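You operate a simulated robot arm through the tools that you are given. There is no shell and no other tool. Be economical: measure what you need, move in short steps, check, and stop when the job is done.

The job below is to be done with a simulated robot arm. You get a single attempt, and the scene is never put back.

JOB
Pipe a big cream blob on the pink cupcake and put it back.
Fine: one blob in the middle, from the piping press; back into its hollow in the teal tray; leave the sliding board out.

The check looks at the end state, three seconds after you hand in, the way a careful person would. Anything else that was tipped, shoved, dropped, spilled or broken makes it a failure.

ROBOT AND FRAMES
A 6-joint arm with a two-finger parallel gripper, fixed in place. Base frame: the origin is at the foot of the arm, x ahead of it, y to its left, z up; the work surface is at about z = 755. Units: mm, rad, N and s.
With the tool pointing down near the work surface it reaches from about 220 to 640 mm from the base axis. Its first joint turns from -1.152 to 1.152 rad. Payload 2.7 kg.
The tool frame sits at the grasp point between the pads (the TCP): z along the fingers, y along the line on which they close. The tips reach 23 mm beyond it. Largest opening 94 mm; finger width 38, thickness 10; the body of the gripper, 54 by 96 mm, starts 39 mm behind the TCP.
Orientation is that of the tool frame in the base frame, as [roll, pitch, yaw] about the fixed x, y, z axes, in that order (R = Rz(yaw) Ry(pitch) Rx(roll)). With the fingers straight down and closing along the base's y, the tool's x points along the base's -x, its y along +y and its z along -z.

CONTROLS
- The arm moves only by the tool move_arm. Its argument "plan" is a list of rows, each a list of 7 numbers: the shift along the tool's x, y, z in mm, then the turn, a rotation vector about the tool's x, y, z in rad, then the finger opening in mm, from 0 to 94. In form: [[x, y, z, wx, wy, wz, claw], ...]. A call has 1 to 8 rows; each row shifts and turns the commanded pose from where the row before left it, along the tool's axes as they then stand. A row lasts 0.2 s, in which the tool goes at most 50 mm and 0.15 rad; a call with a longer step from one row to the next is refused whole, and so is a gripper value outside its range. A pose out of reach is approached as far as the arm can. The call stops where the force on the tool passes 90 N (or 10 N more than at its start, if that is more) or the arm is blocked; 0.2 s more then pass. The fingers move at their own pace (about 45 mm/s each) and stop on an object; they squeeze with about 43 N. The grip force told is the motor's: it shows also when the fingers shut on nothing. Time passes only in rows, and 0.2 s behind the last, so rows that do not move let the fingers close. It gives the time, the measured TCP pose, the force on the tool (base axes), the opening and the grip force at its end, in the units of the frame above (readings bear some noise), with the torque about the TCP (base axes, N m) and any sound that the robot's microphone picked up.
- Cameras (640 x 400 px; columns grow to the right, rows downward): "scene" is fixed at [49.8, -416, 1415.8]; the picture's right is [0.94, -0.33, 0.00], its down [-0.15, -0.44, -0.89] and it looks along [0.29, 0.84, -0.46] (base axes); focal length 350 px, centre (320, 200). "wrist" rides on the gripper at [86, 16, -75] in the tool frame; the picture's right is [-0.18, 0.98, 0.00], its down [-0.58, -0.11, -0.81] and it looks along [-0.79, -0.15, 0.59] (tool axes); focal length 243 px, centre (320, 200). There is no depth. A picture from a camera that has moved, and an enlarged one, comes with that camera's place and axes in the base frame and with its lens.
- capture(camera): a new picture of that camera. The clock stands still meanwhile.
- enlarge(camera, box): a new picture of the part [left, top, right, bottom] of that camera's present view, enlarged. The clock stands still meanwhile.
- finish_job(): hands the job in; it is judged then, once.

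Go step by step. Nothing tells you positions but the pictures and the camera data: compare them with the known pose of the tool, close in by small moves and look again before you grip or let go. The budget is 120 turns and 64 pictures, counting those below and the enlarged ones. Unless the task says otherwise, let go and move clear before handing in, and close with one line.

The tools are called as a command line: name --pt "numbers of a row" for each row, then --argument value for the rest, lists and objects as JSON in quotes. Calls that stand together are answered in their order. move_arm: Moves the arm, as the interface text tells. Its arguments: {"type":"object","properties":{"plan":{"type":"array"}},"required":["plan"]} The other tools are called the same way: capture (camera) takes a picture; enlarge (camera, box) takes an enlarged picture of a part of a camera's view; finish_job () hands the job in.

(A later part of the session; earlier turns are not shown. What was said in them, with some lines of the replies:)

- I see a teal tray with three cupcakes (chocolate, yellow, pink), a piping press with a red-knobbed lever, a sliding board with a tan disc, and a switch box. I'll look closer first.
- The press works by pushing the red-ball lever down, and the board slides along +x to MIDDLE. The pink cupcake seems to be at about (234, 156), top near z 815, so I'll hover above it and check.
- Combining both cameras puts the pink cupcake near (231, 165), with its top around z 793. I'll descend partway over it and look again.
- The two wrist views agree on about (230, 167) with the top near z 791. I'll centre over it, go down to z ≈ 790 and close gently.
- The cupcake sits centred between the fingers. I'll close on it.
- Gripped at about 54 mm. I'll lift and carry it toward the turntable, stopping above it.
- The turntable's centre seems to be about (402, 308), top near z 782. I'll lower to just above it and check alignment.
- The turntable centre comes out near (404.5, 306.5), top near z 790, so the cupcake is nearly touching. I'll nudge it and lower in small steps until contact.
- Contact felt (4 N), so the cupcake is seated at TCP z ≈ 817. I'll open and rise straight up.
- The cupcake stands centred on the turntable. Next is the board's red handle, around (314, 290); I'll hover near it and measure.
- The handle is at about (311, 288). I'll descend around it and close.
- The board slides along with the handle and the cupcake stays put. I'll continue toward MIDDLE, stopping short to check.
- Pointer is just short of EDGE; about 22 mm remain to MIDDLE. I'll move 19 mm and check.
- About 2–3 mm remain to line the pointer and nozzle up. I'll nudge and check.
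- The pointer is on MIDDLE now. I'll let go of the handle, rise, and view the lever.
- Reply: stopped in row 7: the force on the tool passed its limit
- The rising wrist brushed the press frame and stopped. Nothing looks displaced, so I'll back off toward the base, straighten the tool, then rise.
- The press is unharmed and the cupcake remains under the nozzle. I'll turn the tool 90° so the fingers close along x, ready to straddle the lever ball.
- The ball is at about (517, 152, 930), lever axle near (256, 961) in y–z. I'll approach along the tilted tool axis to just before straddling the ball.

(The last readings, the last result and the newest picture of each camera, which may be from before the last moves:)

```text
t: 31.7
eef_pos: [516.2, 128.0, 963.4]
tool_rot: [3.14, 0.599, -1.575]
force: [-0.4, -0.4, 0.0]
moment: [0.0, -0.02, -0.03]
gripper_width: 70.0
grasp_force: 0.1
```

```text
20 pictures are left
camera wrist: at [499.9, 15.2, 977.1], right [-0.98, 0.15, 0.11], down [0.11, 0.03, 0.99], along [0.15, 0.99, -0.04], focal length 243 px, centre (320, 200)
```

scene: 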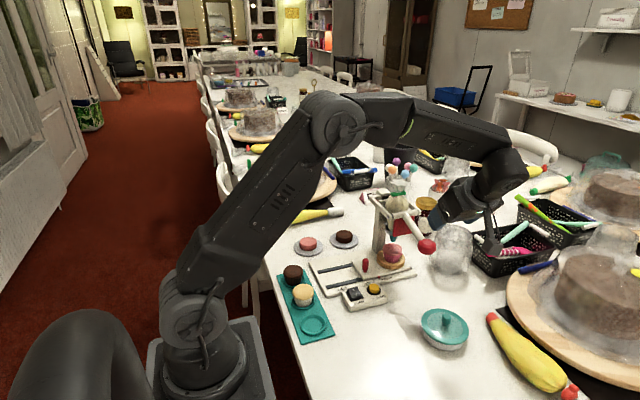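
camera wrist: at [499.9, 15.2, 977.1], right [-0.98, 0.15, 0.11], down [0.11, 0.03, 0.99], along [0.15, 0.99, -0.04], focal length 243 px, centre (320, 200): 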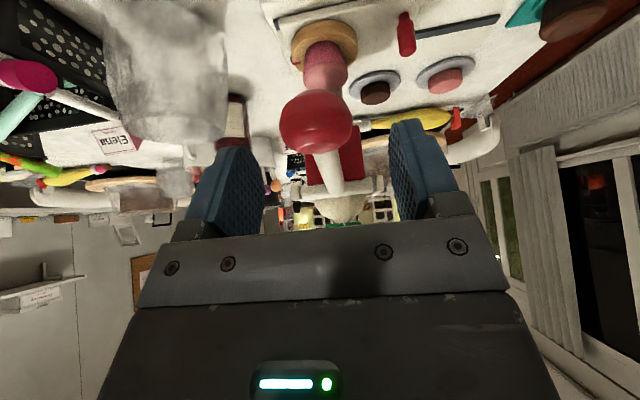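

The ball is centred between the fingers. I'll advance until it is straddled close to the palm.

move_arm --pt "-1 -1 20 0 0 0 70" --pt "-1 -1 20 0 0 0 70" --pt "0 0 14 0 0 0 70" --pt "0 0 0 0 0 0 58"

capture --camera "wrist"

```text
t: 32.7
eef_pos: [518.9, 160.0, 920.5]
tool_rot: [3.14, 0.599, -1.574]
force: [-0.2, 0.5, 0.6]
moment: [-0.01, -0.03, 0.02]
gripper_width: 58.0
grasp_force: 0.0
```

```text
19 pictures are left
camera wrist: at [502.6, 47.3, 934.1], right [-0.98, 0.16, 0.1], down [0.11, 0.03, 0.99], along [0.15, 0.99, -0.04], focal length 243 px, centre (320, 200)
```

wrist: 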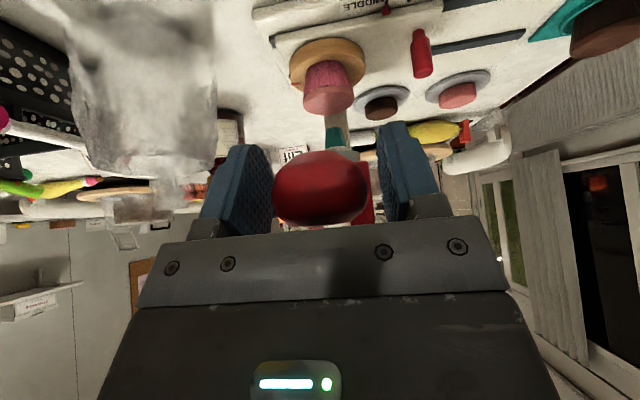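

The ball sits between the fingers. I'll advance to palm contact and then press the lever along its arc in small steps.

move_arm --pt "0 0 5 0 0 0 52" --pt "0 0 5 0 0 0 52" --pt "0 0 3 0 0 0 52" --pt "0.5 0 3 0 0 0 52" --pt "0.5 0 3 0 0 0 52"

```text
t: 33.9
eef_pos: [518.7, 169.6, 905.3]
tool_rot: [3.14, 0.599, -1.574]
force: [0.1, -2.2, 1.3]
moment: [0.06, -0.01, 0.03]
gripper_width: 52.1
grasp_force: 0.1
```

move_arm --pt "0.8 0 4.5 0 0 0 52" --pt "0.8 0 4.5 0 0 0 52" --pt "0.8 0 4.5 0 0 0 52" --pt "0.8 0 4.5 0 0 0 52"

enlarge --camera "scene" --box '[350, 180, 450, 290]'

```text
t: 34.9
eef_pos: [519.9, 177.4, 887.3]
tool_rot: [3.138, 0.599, -1.573]
force: [-0.1, -3.4, 1.5]
moment: [0.03, 0.02, 0.02]
gripper_width: 52.0
grasp_force: 0.1
```

```text
3.64 times, centred on (400, 235) of scene
camera zoom: at [49.8, -416.1, 1415.8], right [0.94, -0.33, 0.0], down [-0.15, -0.44, -0.89], along [0.29, 0.84, -0.46], focal length 1271 px, centre (29, 73)
```

zoom: 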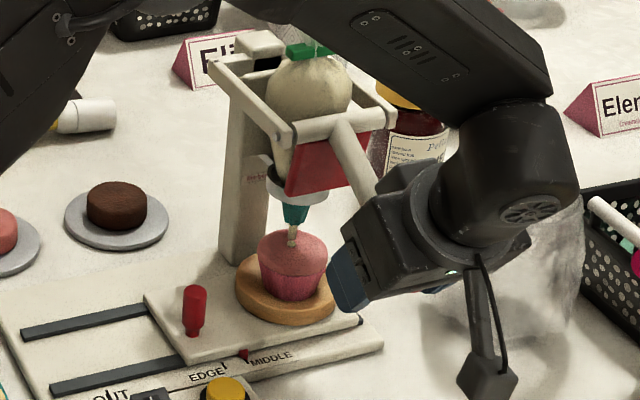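

Cream is flowing onto the middle of the cupcake. I'll keep pressing along the arc.

move_arm --pt "0.2 0 4.5 0 0 0 52" --pt "0 0 4.5 0 0 0 52" --pt "0 0 4.5 0 0 0 52" --pt "-0.2 0 4.5 0 0 0 52"

enlarge --camera "scene" --box '[370, 210, 420, 265]'

```text
t: 35.9
eef_pos: [518.5, 187.3, 873.2]
tool_rot: [3.141, 0.598, -1.576]
force: [-0.5, -3.6, 0.6]
moment: [0.04, 0.02, -0.01]
gripper_width: 52.0
grasp_force: 0.0
```

```text
7.27 times, centred on (395, 238) of scene
camera zoom: at [49.8, -416.1, 1415.8], right [0.94, -0.33, 0.0], down [-0.15, -0.44, -0.89], along [0.29, 0.84, -0.46], focal length 2542 px, centre (-226, -73)
```

zoom: 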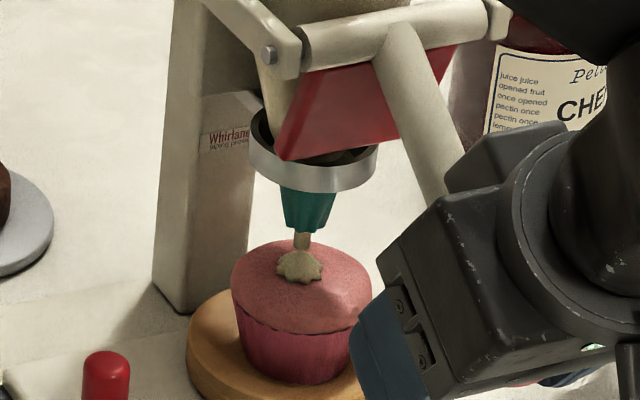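

move_arm --pt "-0.6 0 4.5 0 0 0 52" --pt "-0.8 0 4.5 0 0 0 52" --pt "-0.8 0 4.5 0 0 0 52" --pt "-1 0 4.5 0 0 0 52"

enlarge --camera "scene" --box '[370, 210, 420, 265]'

```text
t: 36.9
eef_pos: [523.1, 191.3, 868.7]
tool_rot: [-3.13, 0.597, -1.574]
force: [-5.5, -19.8, 26.4]
moment: [-0.36, -0.05, -0.1]
gripper_width: 52.1
grasp_force: 0.0
stopped in row 4: the force on the tool passed its limit (the readings are from after the stop); the commanded pose is now the measured one
```

```text
7.27 times, centred on (395, 238) of scene
camera zoom: at [49.3, -416.6, 1415.6], right [0.94, -0.33, 0.0], down [-0.15, -0.44, -0.89], along [0.29, 0.84, -0.46], focal length 2542 px, centre (-226, -73)
```

zoom: 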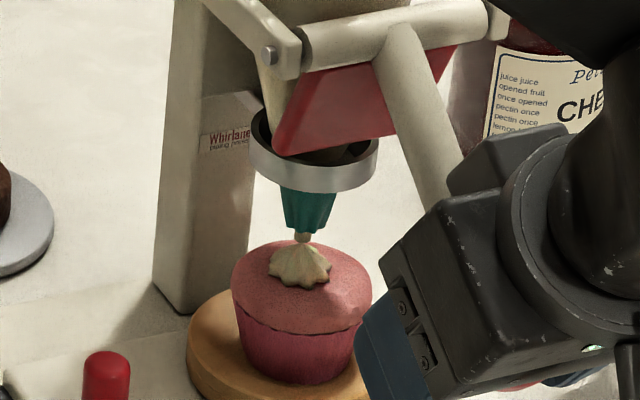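

The lever is at its end stop and the blob is growing. I'll hold a moment and see whether it keeps growing.

move_arm --pt "0 0 0 0 0 0 52" --pt "0 0 0 0 0 0 52" --pt "0 0 0 0 0 0 52"

enlarge --camera "scene" --box '[370, 210, 420, 265]'

```text
t: 37.7
eef_pos: [523.4, 190.7, 867.8]
tool_rot: [-3.129, 0.598, -1.576]
force: [5.6, -25.2, 31.5]
moment: [-0.39, 0.22, 0.25]
gripper_width: 51.9
grasp_force: 0.1
```

```text
7.27 times, centred on (395, 238) of scene
camera zoom: at [49.4, -416.8, 1415.6], right [0.94, -0.33, 0.0], down [-0.15, -0.44, -0.89], along [0.29, 0.84, -0.46], focal length 2542 px, centre (-226, -73)
```

zoom: 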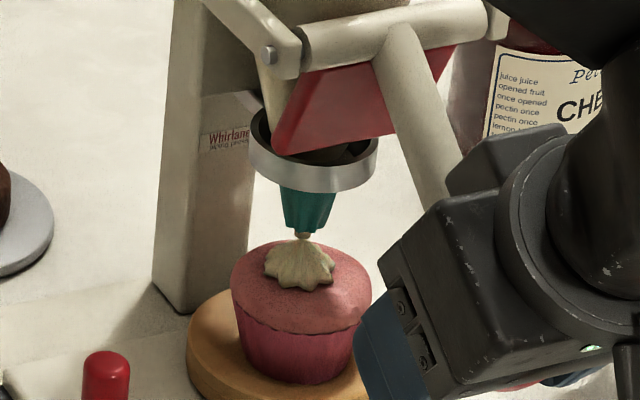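

Cream flows while the lever is held. I'll hold longer for a big blob.

move_arm --pt "0 0 0 0 0 0 52" --pt "0 0 0 0 0 0 52" --pt "0 0 0 0 0 0 52" --pt "0 0 0 0 0 0 52" --pt "0 0 0 0 0 0 52" --pt "0 0 0 0 0 0 52" --pt "0 0 0 0 0 0 52" --pt "0 0 0 0 0 0 52"

enlarge --camera "scene" --box '[370, 210, 420, 265]'

```text
t: 39.5
eef_pos: [522.6, 191.8, 867.7]
tool_rot: [-3.129, 0.598, -1.576]
force: [3.5, -24.8, 32.6]
moment: [-0.44, 0.16, 0.19]
gripper_width: 51.8
grasp_force: 0.0
```

```text
7.27 times, centred on (395, 238) of scene
camera zoom: at [49.4, -416.8, 1415.6], right [0.94, -0.33, 0.0], down [-0.15, -0.44, -0.89], along [0.29, 0.84, -0.46], focal length 2542 px, centre (-226, -73)
```

zoom: 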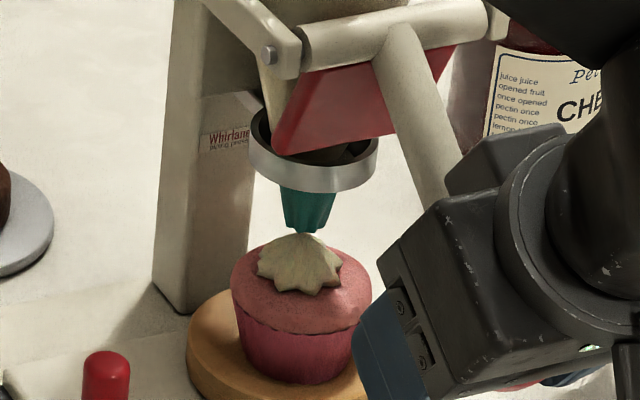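

The blob is about 33 mm wide; I'll hold briefly more and then release back along the tool axis.

move_arm --pt "0 0 0 0 0 0 52" --pt "0 0 0 0 0 0 52" --pt "0 0 -10 0 0 0 56" --pt "0 0 -15 0 0 0 62" --pt "1 0 -20 0 0 0 66" --pt "1 0 -20 0 0 0 70"

enlarge --camera "scene" --box '[360, 190, 440, 275]'

```text
t: 40.9
eef_pos: [520.8, 155.7, 917.4]
tool_rot: [3.139, 0.597, -1.578]
force: [-0.1, -0.4, 0.8]
moment: [-0.01, -0.01, -0.01]
gripper_width: 70.0
grasp_force: 0.1
```

```text
4.71 times, centred on (400, 232) of scene
camera zoom: at [49.8, -416.0, 1415.8], right [0.94, -0.33, 0.0], down [-0.15, -0.44, -0.89], along [0.29, 0.84, -0.46], focal length 1645 px, centre (-56, 47)
```

zoom: 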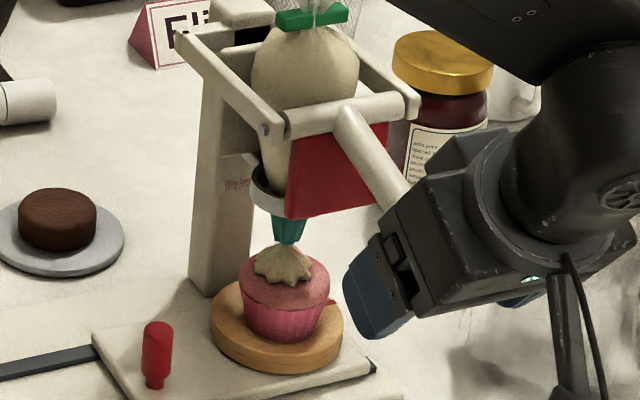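

The lever sprang back and there's one big blob in the middle. I'll retreat along the tool axis and straighten up.

move_arm --pt "0 0 -30 0 0 0 70" --pt "0 0 -45 0 0 0 70" --pt "0 0 -45 0 0 0 70" --pt "0 0 0 0 0.15 0 70" --pt "0 0 0 0 0.15 0 70" --pt "0 0 0 0 0.15 0 70" --pt "0 0 0 0 0.147 0 70" --pt "0 0 0 0 0 0 70"

enlarge --camera "scene" --box '[370, 215, 420, 285]'

```text
t: 42.7
eef_pos: [520.3, 87.2, 1016.1]
tool_rot: [3.14, -0.001, -1.577]
force: [-0.2, -1.7, 0.1]
moment: [0.0, 0.04, 0.0]
gripper_width: 69.9
grasp_force: 0.0
```

```text
5.71 times, centred on (395, 250) of scene
camera zoom: at [49.8, -416.0, 1415.8], right [0.94, -0.33, 0.0], down [-0.15, -0.44, -0.89], along [0.29, 0.84, -0.46], focal length 1998 px, centre (-109, -86)
```

zoom: 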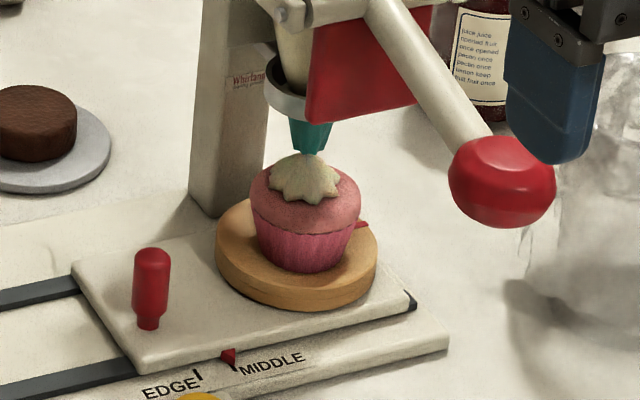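

move_arm --pt "-33 34 0 0 0 0 60" --pt "-33 34 0 0 0 0 60" --pt "-33 34 0 0 0 0 60" --pt "-33 34 0 0 0 0 60" --pt "-33 34 0 0 0 0 60" --pt "-33 34 0 0 0 0 60"

move_arm --pt "0 0 0 0 0 0.15 60" --pt "0 0 0 0 0 0.15 60" --pt "0 0 0 0 0 0.15 60" --pt "0 0 0 0 0 0.15 60" --pt "0 0 0 0 0 0.15 60" --pt "0 0 0 0 0 0.15 60" --pt "0 0 0 0 0 0.15 60" --pt "0 0 0 0 0 0.15 60"

move_arm --pt "0 0 0 0 0 0.15 60" --pt "0 0 0 0 0 0.15 60" --pt "0 0 0 0 0 0.064 60" --pt "0 0 0 0 0 0 60"

```text
t: 44.1
eef_pos: [316.1, 288.6, 1014.6]
tool_rot: [-3.14, 0.0, -1.578]
force: [0.5, 0.7, 0.0]
moment: [0.01, -0.01, 0.01]
gripper_width: 60.0
grasp_force: 0.2
```

```text
t: 45.9
eef_pos: [317.4, 287.5, 1016.4]
tool_rot: [-3.141, 0.002, -2.78]
force: [0.1, -0.2, 0.1]
moment: [-0.03, 0.01, -0.02]
gripper_width: 60.2
grasp_force: 0.1
```

```text
t: 46.9
eef_pos: [317.9, 287.6, 1016.6]
tool_rot: [-3.141, 0.001, 3.14]
force: [-0.3, 0.5, -0.1]
moment: [0.01, 0.04, -0.01]
gripper_width: 60.0
grasp_force: 0.0
```

Now down to handle height behind it, then a look before advancing.

move_arm --pt "0 0 42 0 0 0 60" --pt "0 0 42 0 0 0 60" --pt "0 0 42 0 0 0 60" --pt "0 0 42 0 0 0 60" --pt "0 0 30 0 0 0 60" --pt "0 0 13.5 0 0 0 60" --pt "0 0 0 0 0 0 60"

capture --camera "wrist"

```text
t: 48.5
eef_pos: [317.3, 287.9, 805.0]
tool_rot: [-3.141, 0.002, 3.141]
force: [0.2, 0.3, -1.0]
moment: [-0.01, 0.0, -0.03]
gripper_width: 59.8
grasp_force: 0.0
```

```text
11 pictures are left
camera wrist: at [230.4, 305.2, 879.7], right [0.18, 0.98, 0.0], down [0.58, -0.11, 0.81], along [0.79, -0.15, -0.59], focal length 243 px, centre (320, 200)
```

wrist: 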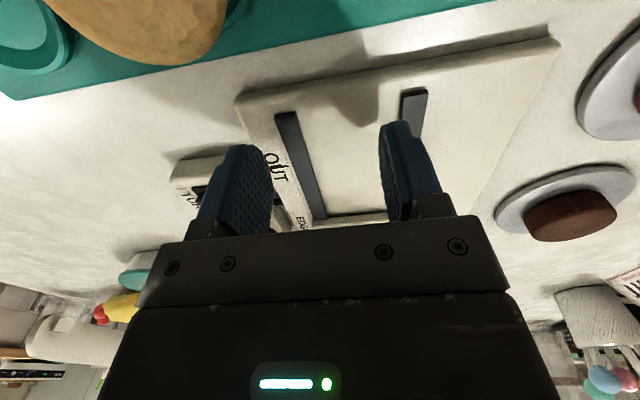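

move_arm --pt "-35 -0.5 0 0 0 0 60" --pt "-35 -0.5 0 0 0 0 60" --pt "-25 0 0 0 0 0 60" --pt "-14 0 0 0 0 0 60" --pt "0 0 0 0 0 0 60"

capture --camera "wrist"

```text
t: 49.7
eef_pos: [425.8, 286.3, 805.6]
tool_rot: [-3.141, 0.0, 3.141]
force: [0.2, 0.1, 0.2]
moment: [0.01, -0.01, 0.03]
gripper_width: 60.1
grasp_force: 0.1
```

```text
10 pictures are left
camera wrist: at [339.4, 303.8, 880.4], right [0.18, 0.98, 0.0], down [0.58, -0.11, 0.81], along [0.79, -0.15, -0.59], focal length 243 px, centre (320, 200)
```

wrist: 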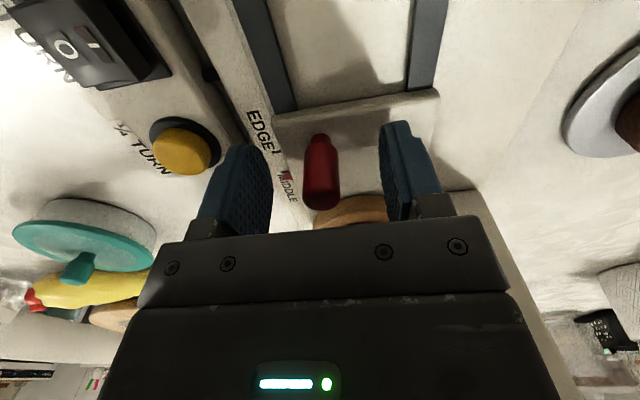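

move_arm --pt "0 0 0 0 0 0 40" --pt "0 0 0 0 0 0 25" --pt "0 0 0 0 0 0 12" --pt "0 0 0 0 0 0 12" --pt "2 0 0 0 0 0 12" --pt "5 0 0 0 0 0 12" --pt "7 0 0 0 0 0 12" --pt "7 0 0 0 0 0 12"

move_arm --pt "8 0 0 0 0 0 12" --pt "11 0 0 0 0 0 12" --pt "12 0 0 0 0 0 12" --pt "12 0 0 0 0 0 12" --pt "12 0 0 0 0 0 12" --pt "10 0 0 0 0 0 12" --pt "6 0 0 0 0 0 12" --pt "3 0 0 0 0 0 12"

enlarge --camera "scene" --box '[310, 225, 410, 300]'

```text
t: 51.5
eef_pos: [405.8, 287.1, 804.8]
tool_rot: [-3.141, 0.002, 3.141]
force: [2.6, 1.2, 1.8]
moment: [-0.6, 0.31, -0.01]
gripper_width: 17.5
grasp_force: 45.0
```

```text
t: 53.3
eef_pos: [332.3, 287.2, 805.0]
tool_rot: [3.14, 0.002, 3.14]
force: [1.1, -5.3, 21.3]
moment: [-0.63, -0.13, -0.07]
gripper_width: 17.4
grasp_force: 45.3
```

```text
5.33 times, centred on (360, 262) of scene
camera zoom: at [49.6, -416.3, 1415.7], right [0.94, -0.33, 0.0], down [-0.15, -0.44, -0.89], along [0.29, 0.84, -0.46], focal length 1864 px, centre (107, -133)
```

zoom: 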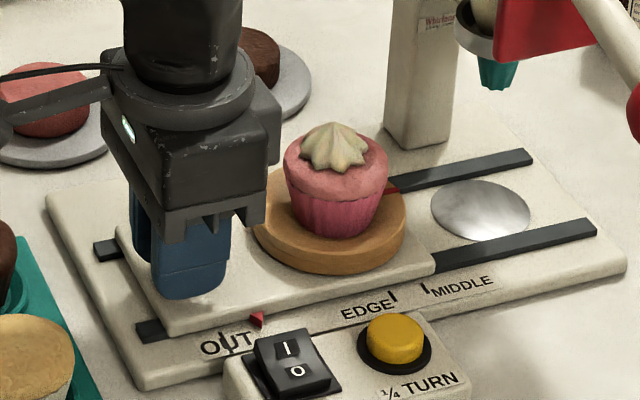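

The blob came out neatly. About 20 mm remain to OUT.

move_arm --pt "4 0 0 0 0 0 12" --pt "6 0 0 0 0 0 12" --pt "5 0 0 0 0 0 12" --pt "3 0 0 0 0 0 12" --pt "2 0 0 0 0 0 12" --pt "0 0 0 0 0 0 12"

enlarge --camera "scene" --box '[310, 225, 410, 300]'

```text
t: 54.7
eef_pos: [312.0, 285.7, 805.7]
tool_rot: [3.14, 0.001, 3.141]
force: [-0.4, -1.7, 31.3]
moment: [-0.67, -0.06, -0.01]
gripper_width: 17.6
grasp_force: 45.4
```

```text
5.33 times, centred on (360, 262) of scene
camera zoom: at [49.5, -416.3, 1415.7], right [0.94, -0.33, 0.0], down [-0.15, -0.44, -0.89], along [0.29, 0.84, -0.46], focal length 1864 px, centre (107, -133)
```

zoom: 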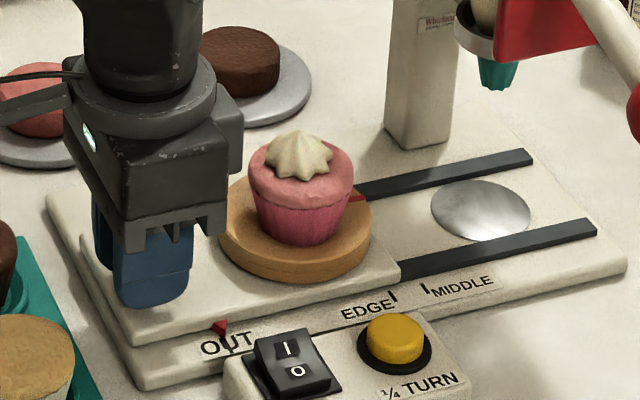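

Back at OUT. I'll release the handle, rise, and move over the cupcake.

move_arm --pt "0 0 0 0 0 0 30" --pt "0 0 0 0 0 0 40" --pt "0 0 -20 0 0 0 50" --pt "0 0 -40 0 0 0 70" --pt "0 0 -45 0 0 0 80" --pt "0 0 0 0 0 0 80"

move_arm --pt "-31 6.3 0 0 0 0 80" --pt "-31 6.3 0 0 0 0 80" --pt "-30.5 6.3 0 0 0 0 80" --pt "0 0 0 0 0 0 80"

capture --camera "wrist"

```text
t: 56.1
eef_pos: [312.1, 285.7, 909.1]
tool_rot: [3.14, 0.0, 3.14]
force: [-0.5, 0.9, 0.2]
moment: [-0.04, -0.02, 0.01]
gripper_width: 80.1
grasp_force: 0.1
```

```text
t: 57.1
eef_pos: [406.5, 306.4, 910.0]
tool_rot: [-3.141, 0.001, 3.141]
force: [0.2, -0.2, 0.5]
moment: [0.02, -0.02, 0.01]
gripper_width: 80.0
grasp_force: 0.0
```

```text
7 pictures are left
camera wrist: at [318.3, 323.2, 984.8], right [0.18, 0.98, 0.0], down [0.58, -0.11, 0.81], along [0.79, -0.15, -0.59], focal length 243 px, centre (320, 200)
```

wrist: 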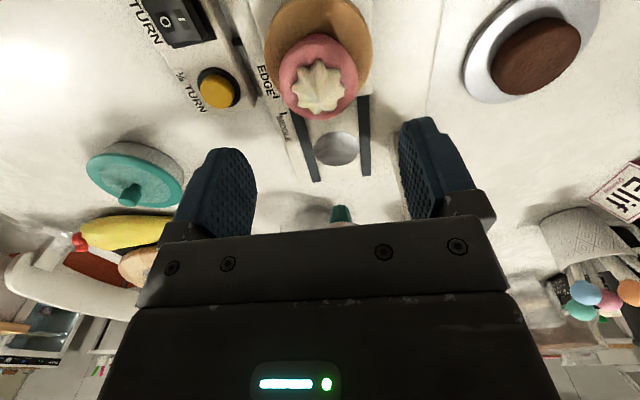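

Blob is nicely centred. I'll descend around the cupcake and grip it slightly higher than before, to keep the palm off the cream.

move_arm --pt "1.5 -1 25 0 0 0 80" --pt "0 0 25 0 0 0 80" --pt "0 0 20 0 0 0 80" --pt "0 0 12 0 0 0 80" --pt "0 0 6 0 0 0 80" --pt "0 0 0 0 0 0 80"

capture --camera "wrist"

```text
t: 58.5
eef_pos: [402.6, 305.2, 820.4]
tool_rot: [3.14, 0.002, 3.141]
force: [0.1, 0.4, -0.8]
moment: [0.02, 0.0, 0.02]
gripper_width: 80.1
grasp_force: 0.1
```

```text
6 pictures are left
camera wrist: at [315.7, 322.4, 896.7], right [0.18, 0.98, 0.0], down [0.58, -0.11, 0.81], along [0.79, -0.15, -0.59], focal length 243 px, centre (320, 200)
```

wrist: 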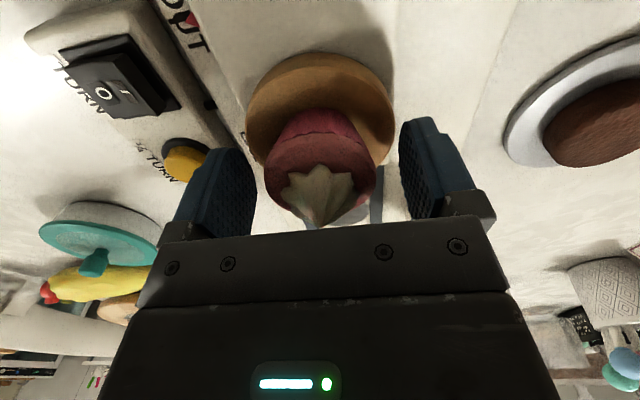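

move_arm --pt "0 0 0 0 0 0 68" --pt "0 0 0 0 0 0 60" --pt "0 0 0 0 0 0 54" --pt "0 0 0 0 0 0 52" --pt "0 0 0 0 0 0 52"

move_arm --pt "0 0 -10 0 0 0 52" --pt "0 0 -20 0 0 0 52" --pt "0 0 -30 0 0 0 52" --pt "0 0 0 0 0 0 52"

```text
t: 59.7
eef_pos: [403.3, 305.4, 822.0]
tool_rot: [-3.14, 0.003, 3.141]
force: [0.4, 0.0, -0.3]
moment: [0.01, 0.01, 0.0]
gripper_width: 54.3
grasp_force: 42.6
```

```text
t: 60.7
eef_pos: [402.8, 304.8, 882.4]
tool_rot: [3.14, 0.0, 3.141]
force: [0.8, 0.2, -0.9]
moment: [-0.01, 0.01, 0.02]
gripper_width: 54.2
grasp_force: 43.1
```

Gripped and lifted. Carrying back over its hollow.

move_arm --pt "30 -24.2 0 0 0 0 52" --pt "34 -27.4 0 0 0 0 52" --pt "36 -29 0 0 0 0 52" --pt "36 -29 0 0 0 0 52" --pt "25 -20 0 0 0 0 52" --pt "10.2 -8.2 0 0 0 0 52" --pt "0 0 0 0 0 0 52"

move_arm --pt "0 0 25 0 0 0 52" --pt "0 0 25 0 0 0 52" --pt "0 0 20 0 0 0 52" --pt "0 0 0 0 0 0 52"

enlarge --camera "scene" --box '[270, 255, 350, 345]'

capture --camera "wrist"

```text
t: 62.3
eef_pos: [231.4, 166.1, 881.6]
tool_rot: [3.14, 0.002, 3.14]
force: [1.1, 0.1, -1.2]
moment: [0.01, 0.0, 0.01]
gripper_width: 54.3
grasp_force: 42.6
```

```text
t: 63.3
eef_pos: [232.4, 167.1, 812.0]
tool_rot: [3.141, 0.0, -3.141]
force: [-0.4, 0.2, -0.2]
moment: [0.02, 0.0, 0.01]
gripper_width: 53.8
grasp_force: 43.3
```

```text
4.44 times, centred on (310, 300) of scene
camera zoom: at [49.8, -416.0, 1415.8], right [0.94, -0.33, 0.0], down [-0.15, -0.44, -0.89], along [0.29, 0.84, -0.46], focal length 1554 px, centre (364, -244)
```

zoom: 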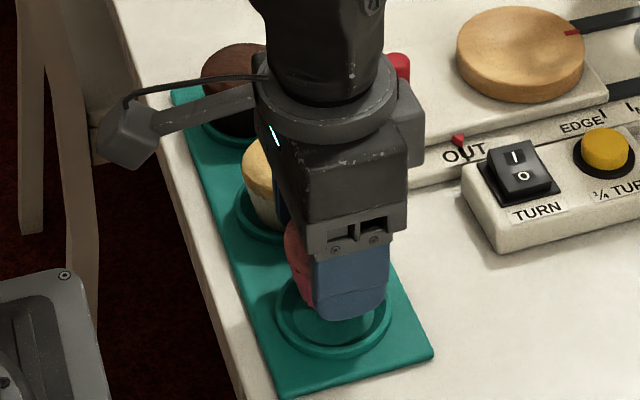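

```text
4 pictures are left
camera wrist: at [144.4, 184.1, 886.7], right [0.18, 0.98, 0.0], down [0.58, -0.11, 0.81], along [0.79, -0.15, -0.59], focal length 243 px, centre (320, 200)
```

wrist: 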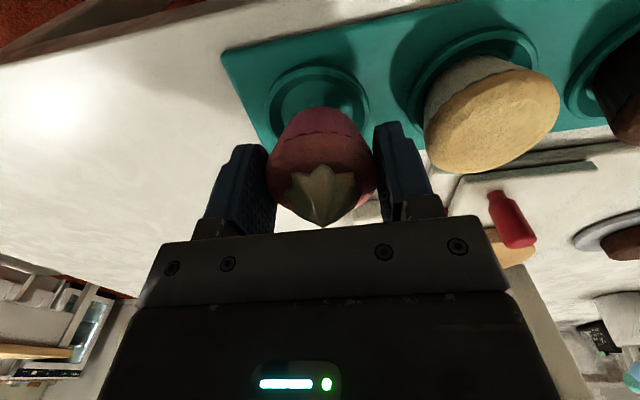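

Aligned with the hollow. Lowering gently.

move_arm --pt "0 0 7 0 0 0 52" --pt "0 0 6 0 0 0 52" --pt "0 0 2 0 0 0 52" --pt "0 0 1 0 0 0 52" --pt "0 0 0 0 0 0 52"

```text
t: 64.5
eef_pos: [231.2, 167.2, 795.3]
tool_rot: [3.141, 0.001, 3.14]
force: [1.3, 0.4, -0.1]
moment: [-0.01, -0.01, -0.03]
gripper_width: 54.0
grasp_force: 42.5
```

move_arm --pt "0 0 1 0 0 0 52" --pt "0 0 0.7 0 0 0 52" --pt "0 0 0 0 0 0 52"

```text
t: 65.3
eef_pos: [232.0, 166.1, 794.4]
tool_rot: [-3.142, 0.001, 3.14]
force: [-5.5, -1.7, 21.9]
moment: [0.11, -0.24, -0.04]
gripper_width: 54.4
grasp_force: 43.1
```

Contact at the expected seated height (z ≈ 794). Releasing and rising.

move_arm --pt "0 0 -0.8 0 0 0 52" --pt "0 0 0 0 0 0 58" --pt "0 0 0 0 0 0 66" --pt "0 0 0 0 0 0 74" --pt "0 0 -15 0 0 0 76" --pt "0 0 -35 0 0 0 76" --pt "0 0 -40 0 0 0 76" --pt "0 0 -40 0 0 0 76"

capture --camera "wrist"

enlarge --camera "scene" --box '[260, 220, 440, 345]'

```text
t: 67.1
eef_pos: [231.0, 167.2, 925.8]
tool_rot: [3.141, 0.0, -3.141]
force: [-0.6, -0.1, -0.6]
moment: [-0.02, -0.01, 0.03]
gripper_width: 76.0
grasp_force: 0.0
```

```text
3 pictures are left
camera wrist: at [144.2, 184.3, 1000.8], right [0.18, 0.98, 0.0], down [0.58, -0.11, 0.81], along [0.79, -0.15, -0.59], focal length 243 px, centre (320, 200)
```

wrist: 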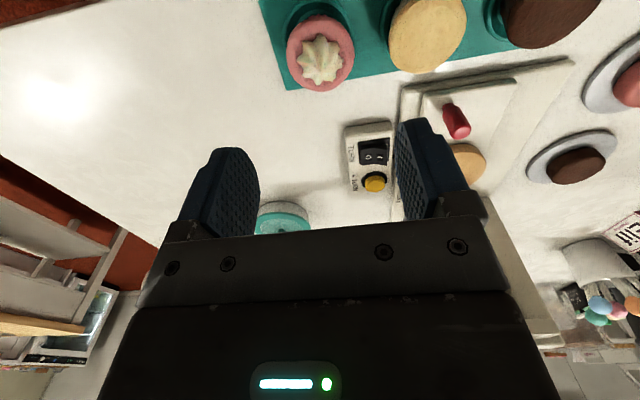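

```text
3.20 times, centred on (350, 282) of scene
camera zoom: at [49.8, -416.0, 1415.8], right [0.94, -0.33, 0.0], down [-0.15, -0.44, -0.89], along [0.29, 0.84, -0.46], focal length 1119 px, centre (224, -64)
```

zoom: 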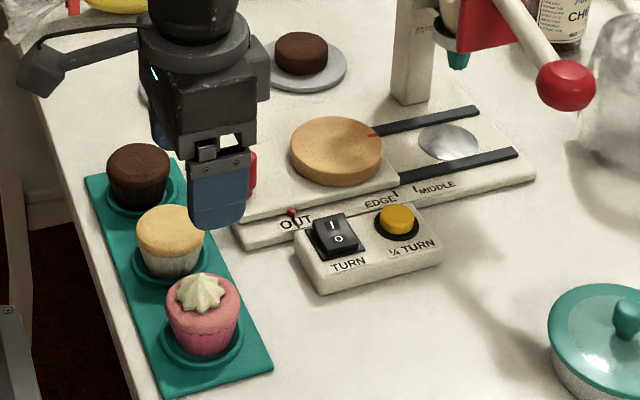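

The pink cupcake is upright in its hollow with one big centred blob, the board is at OUT, the lever is back up, and the gripper is clear. Handing in.

finish_job

```text
The job is handed in.
```

The pink cupcake has one big cream blob in the middle and is back in its hollow in the teal tray, with the sliding board left at OUT. On the way, the wrist bumped the press frame once and stopped on its force limit; nothing looked moved or damaged afterwards.
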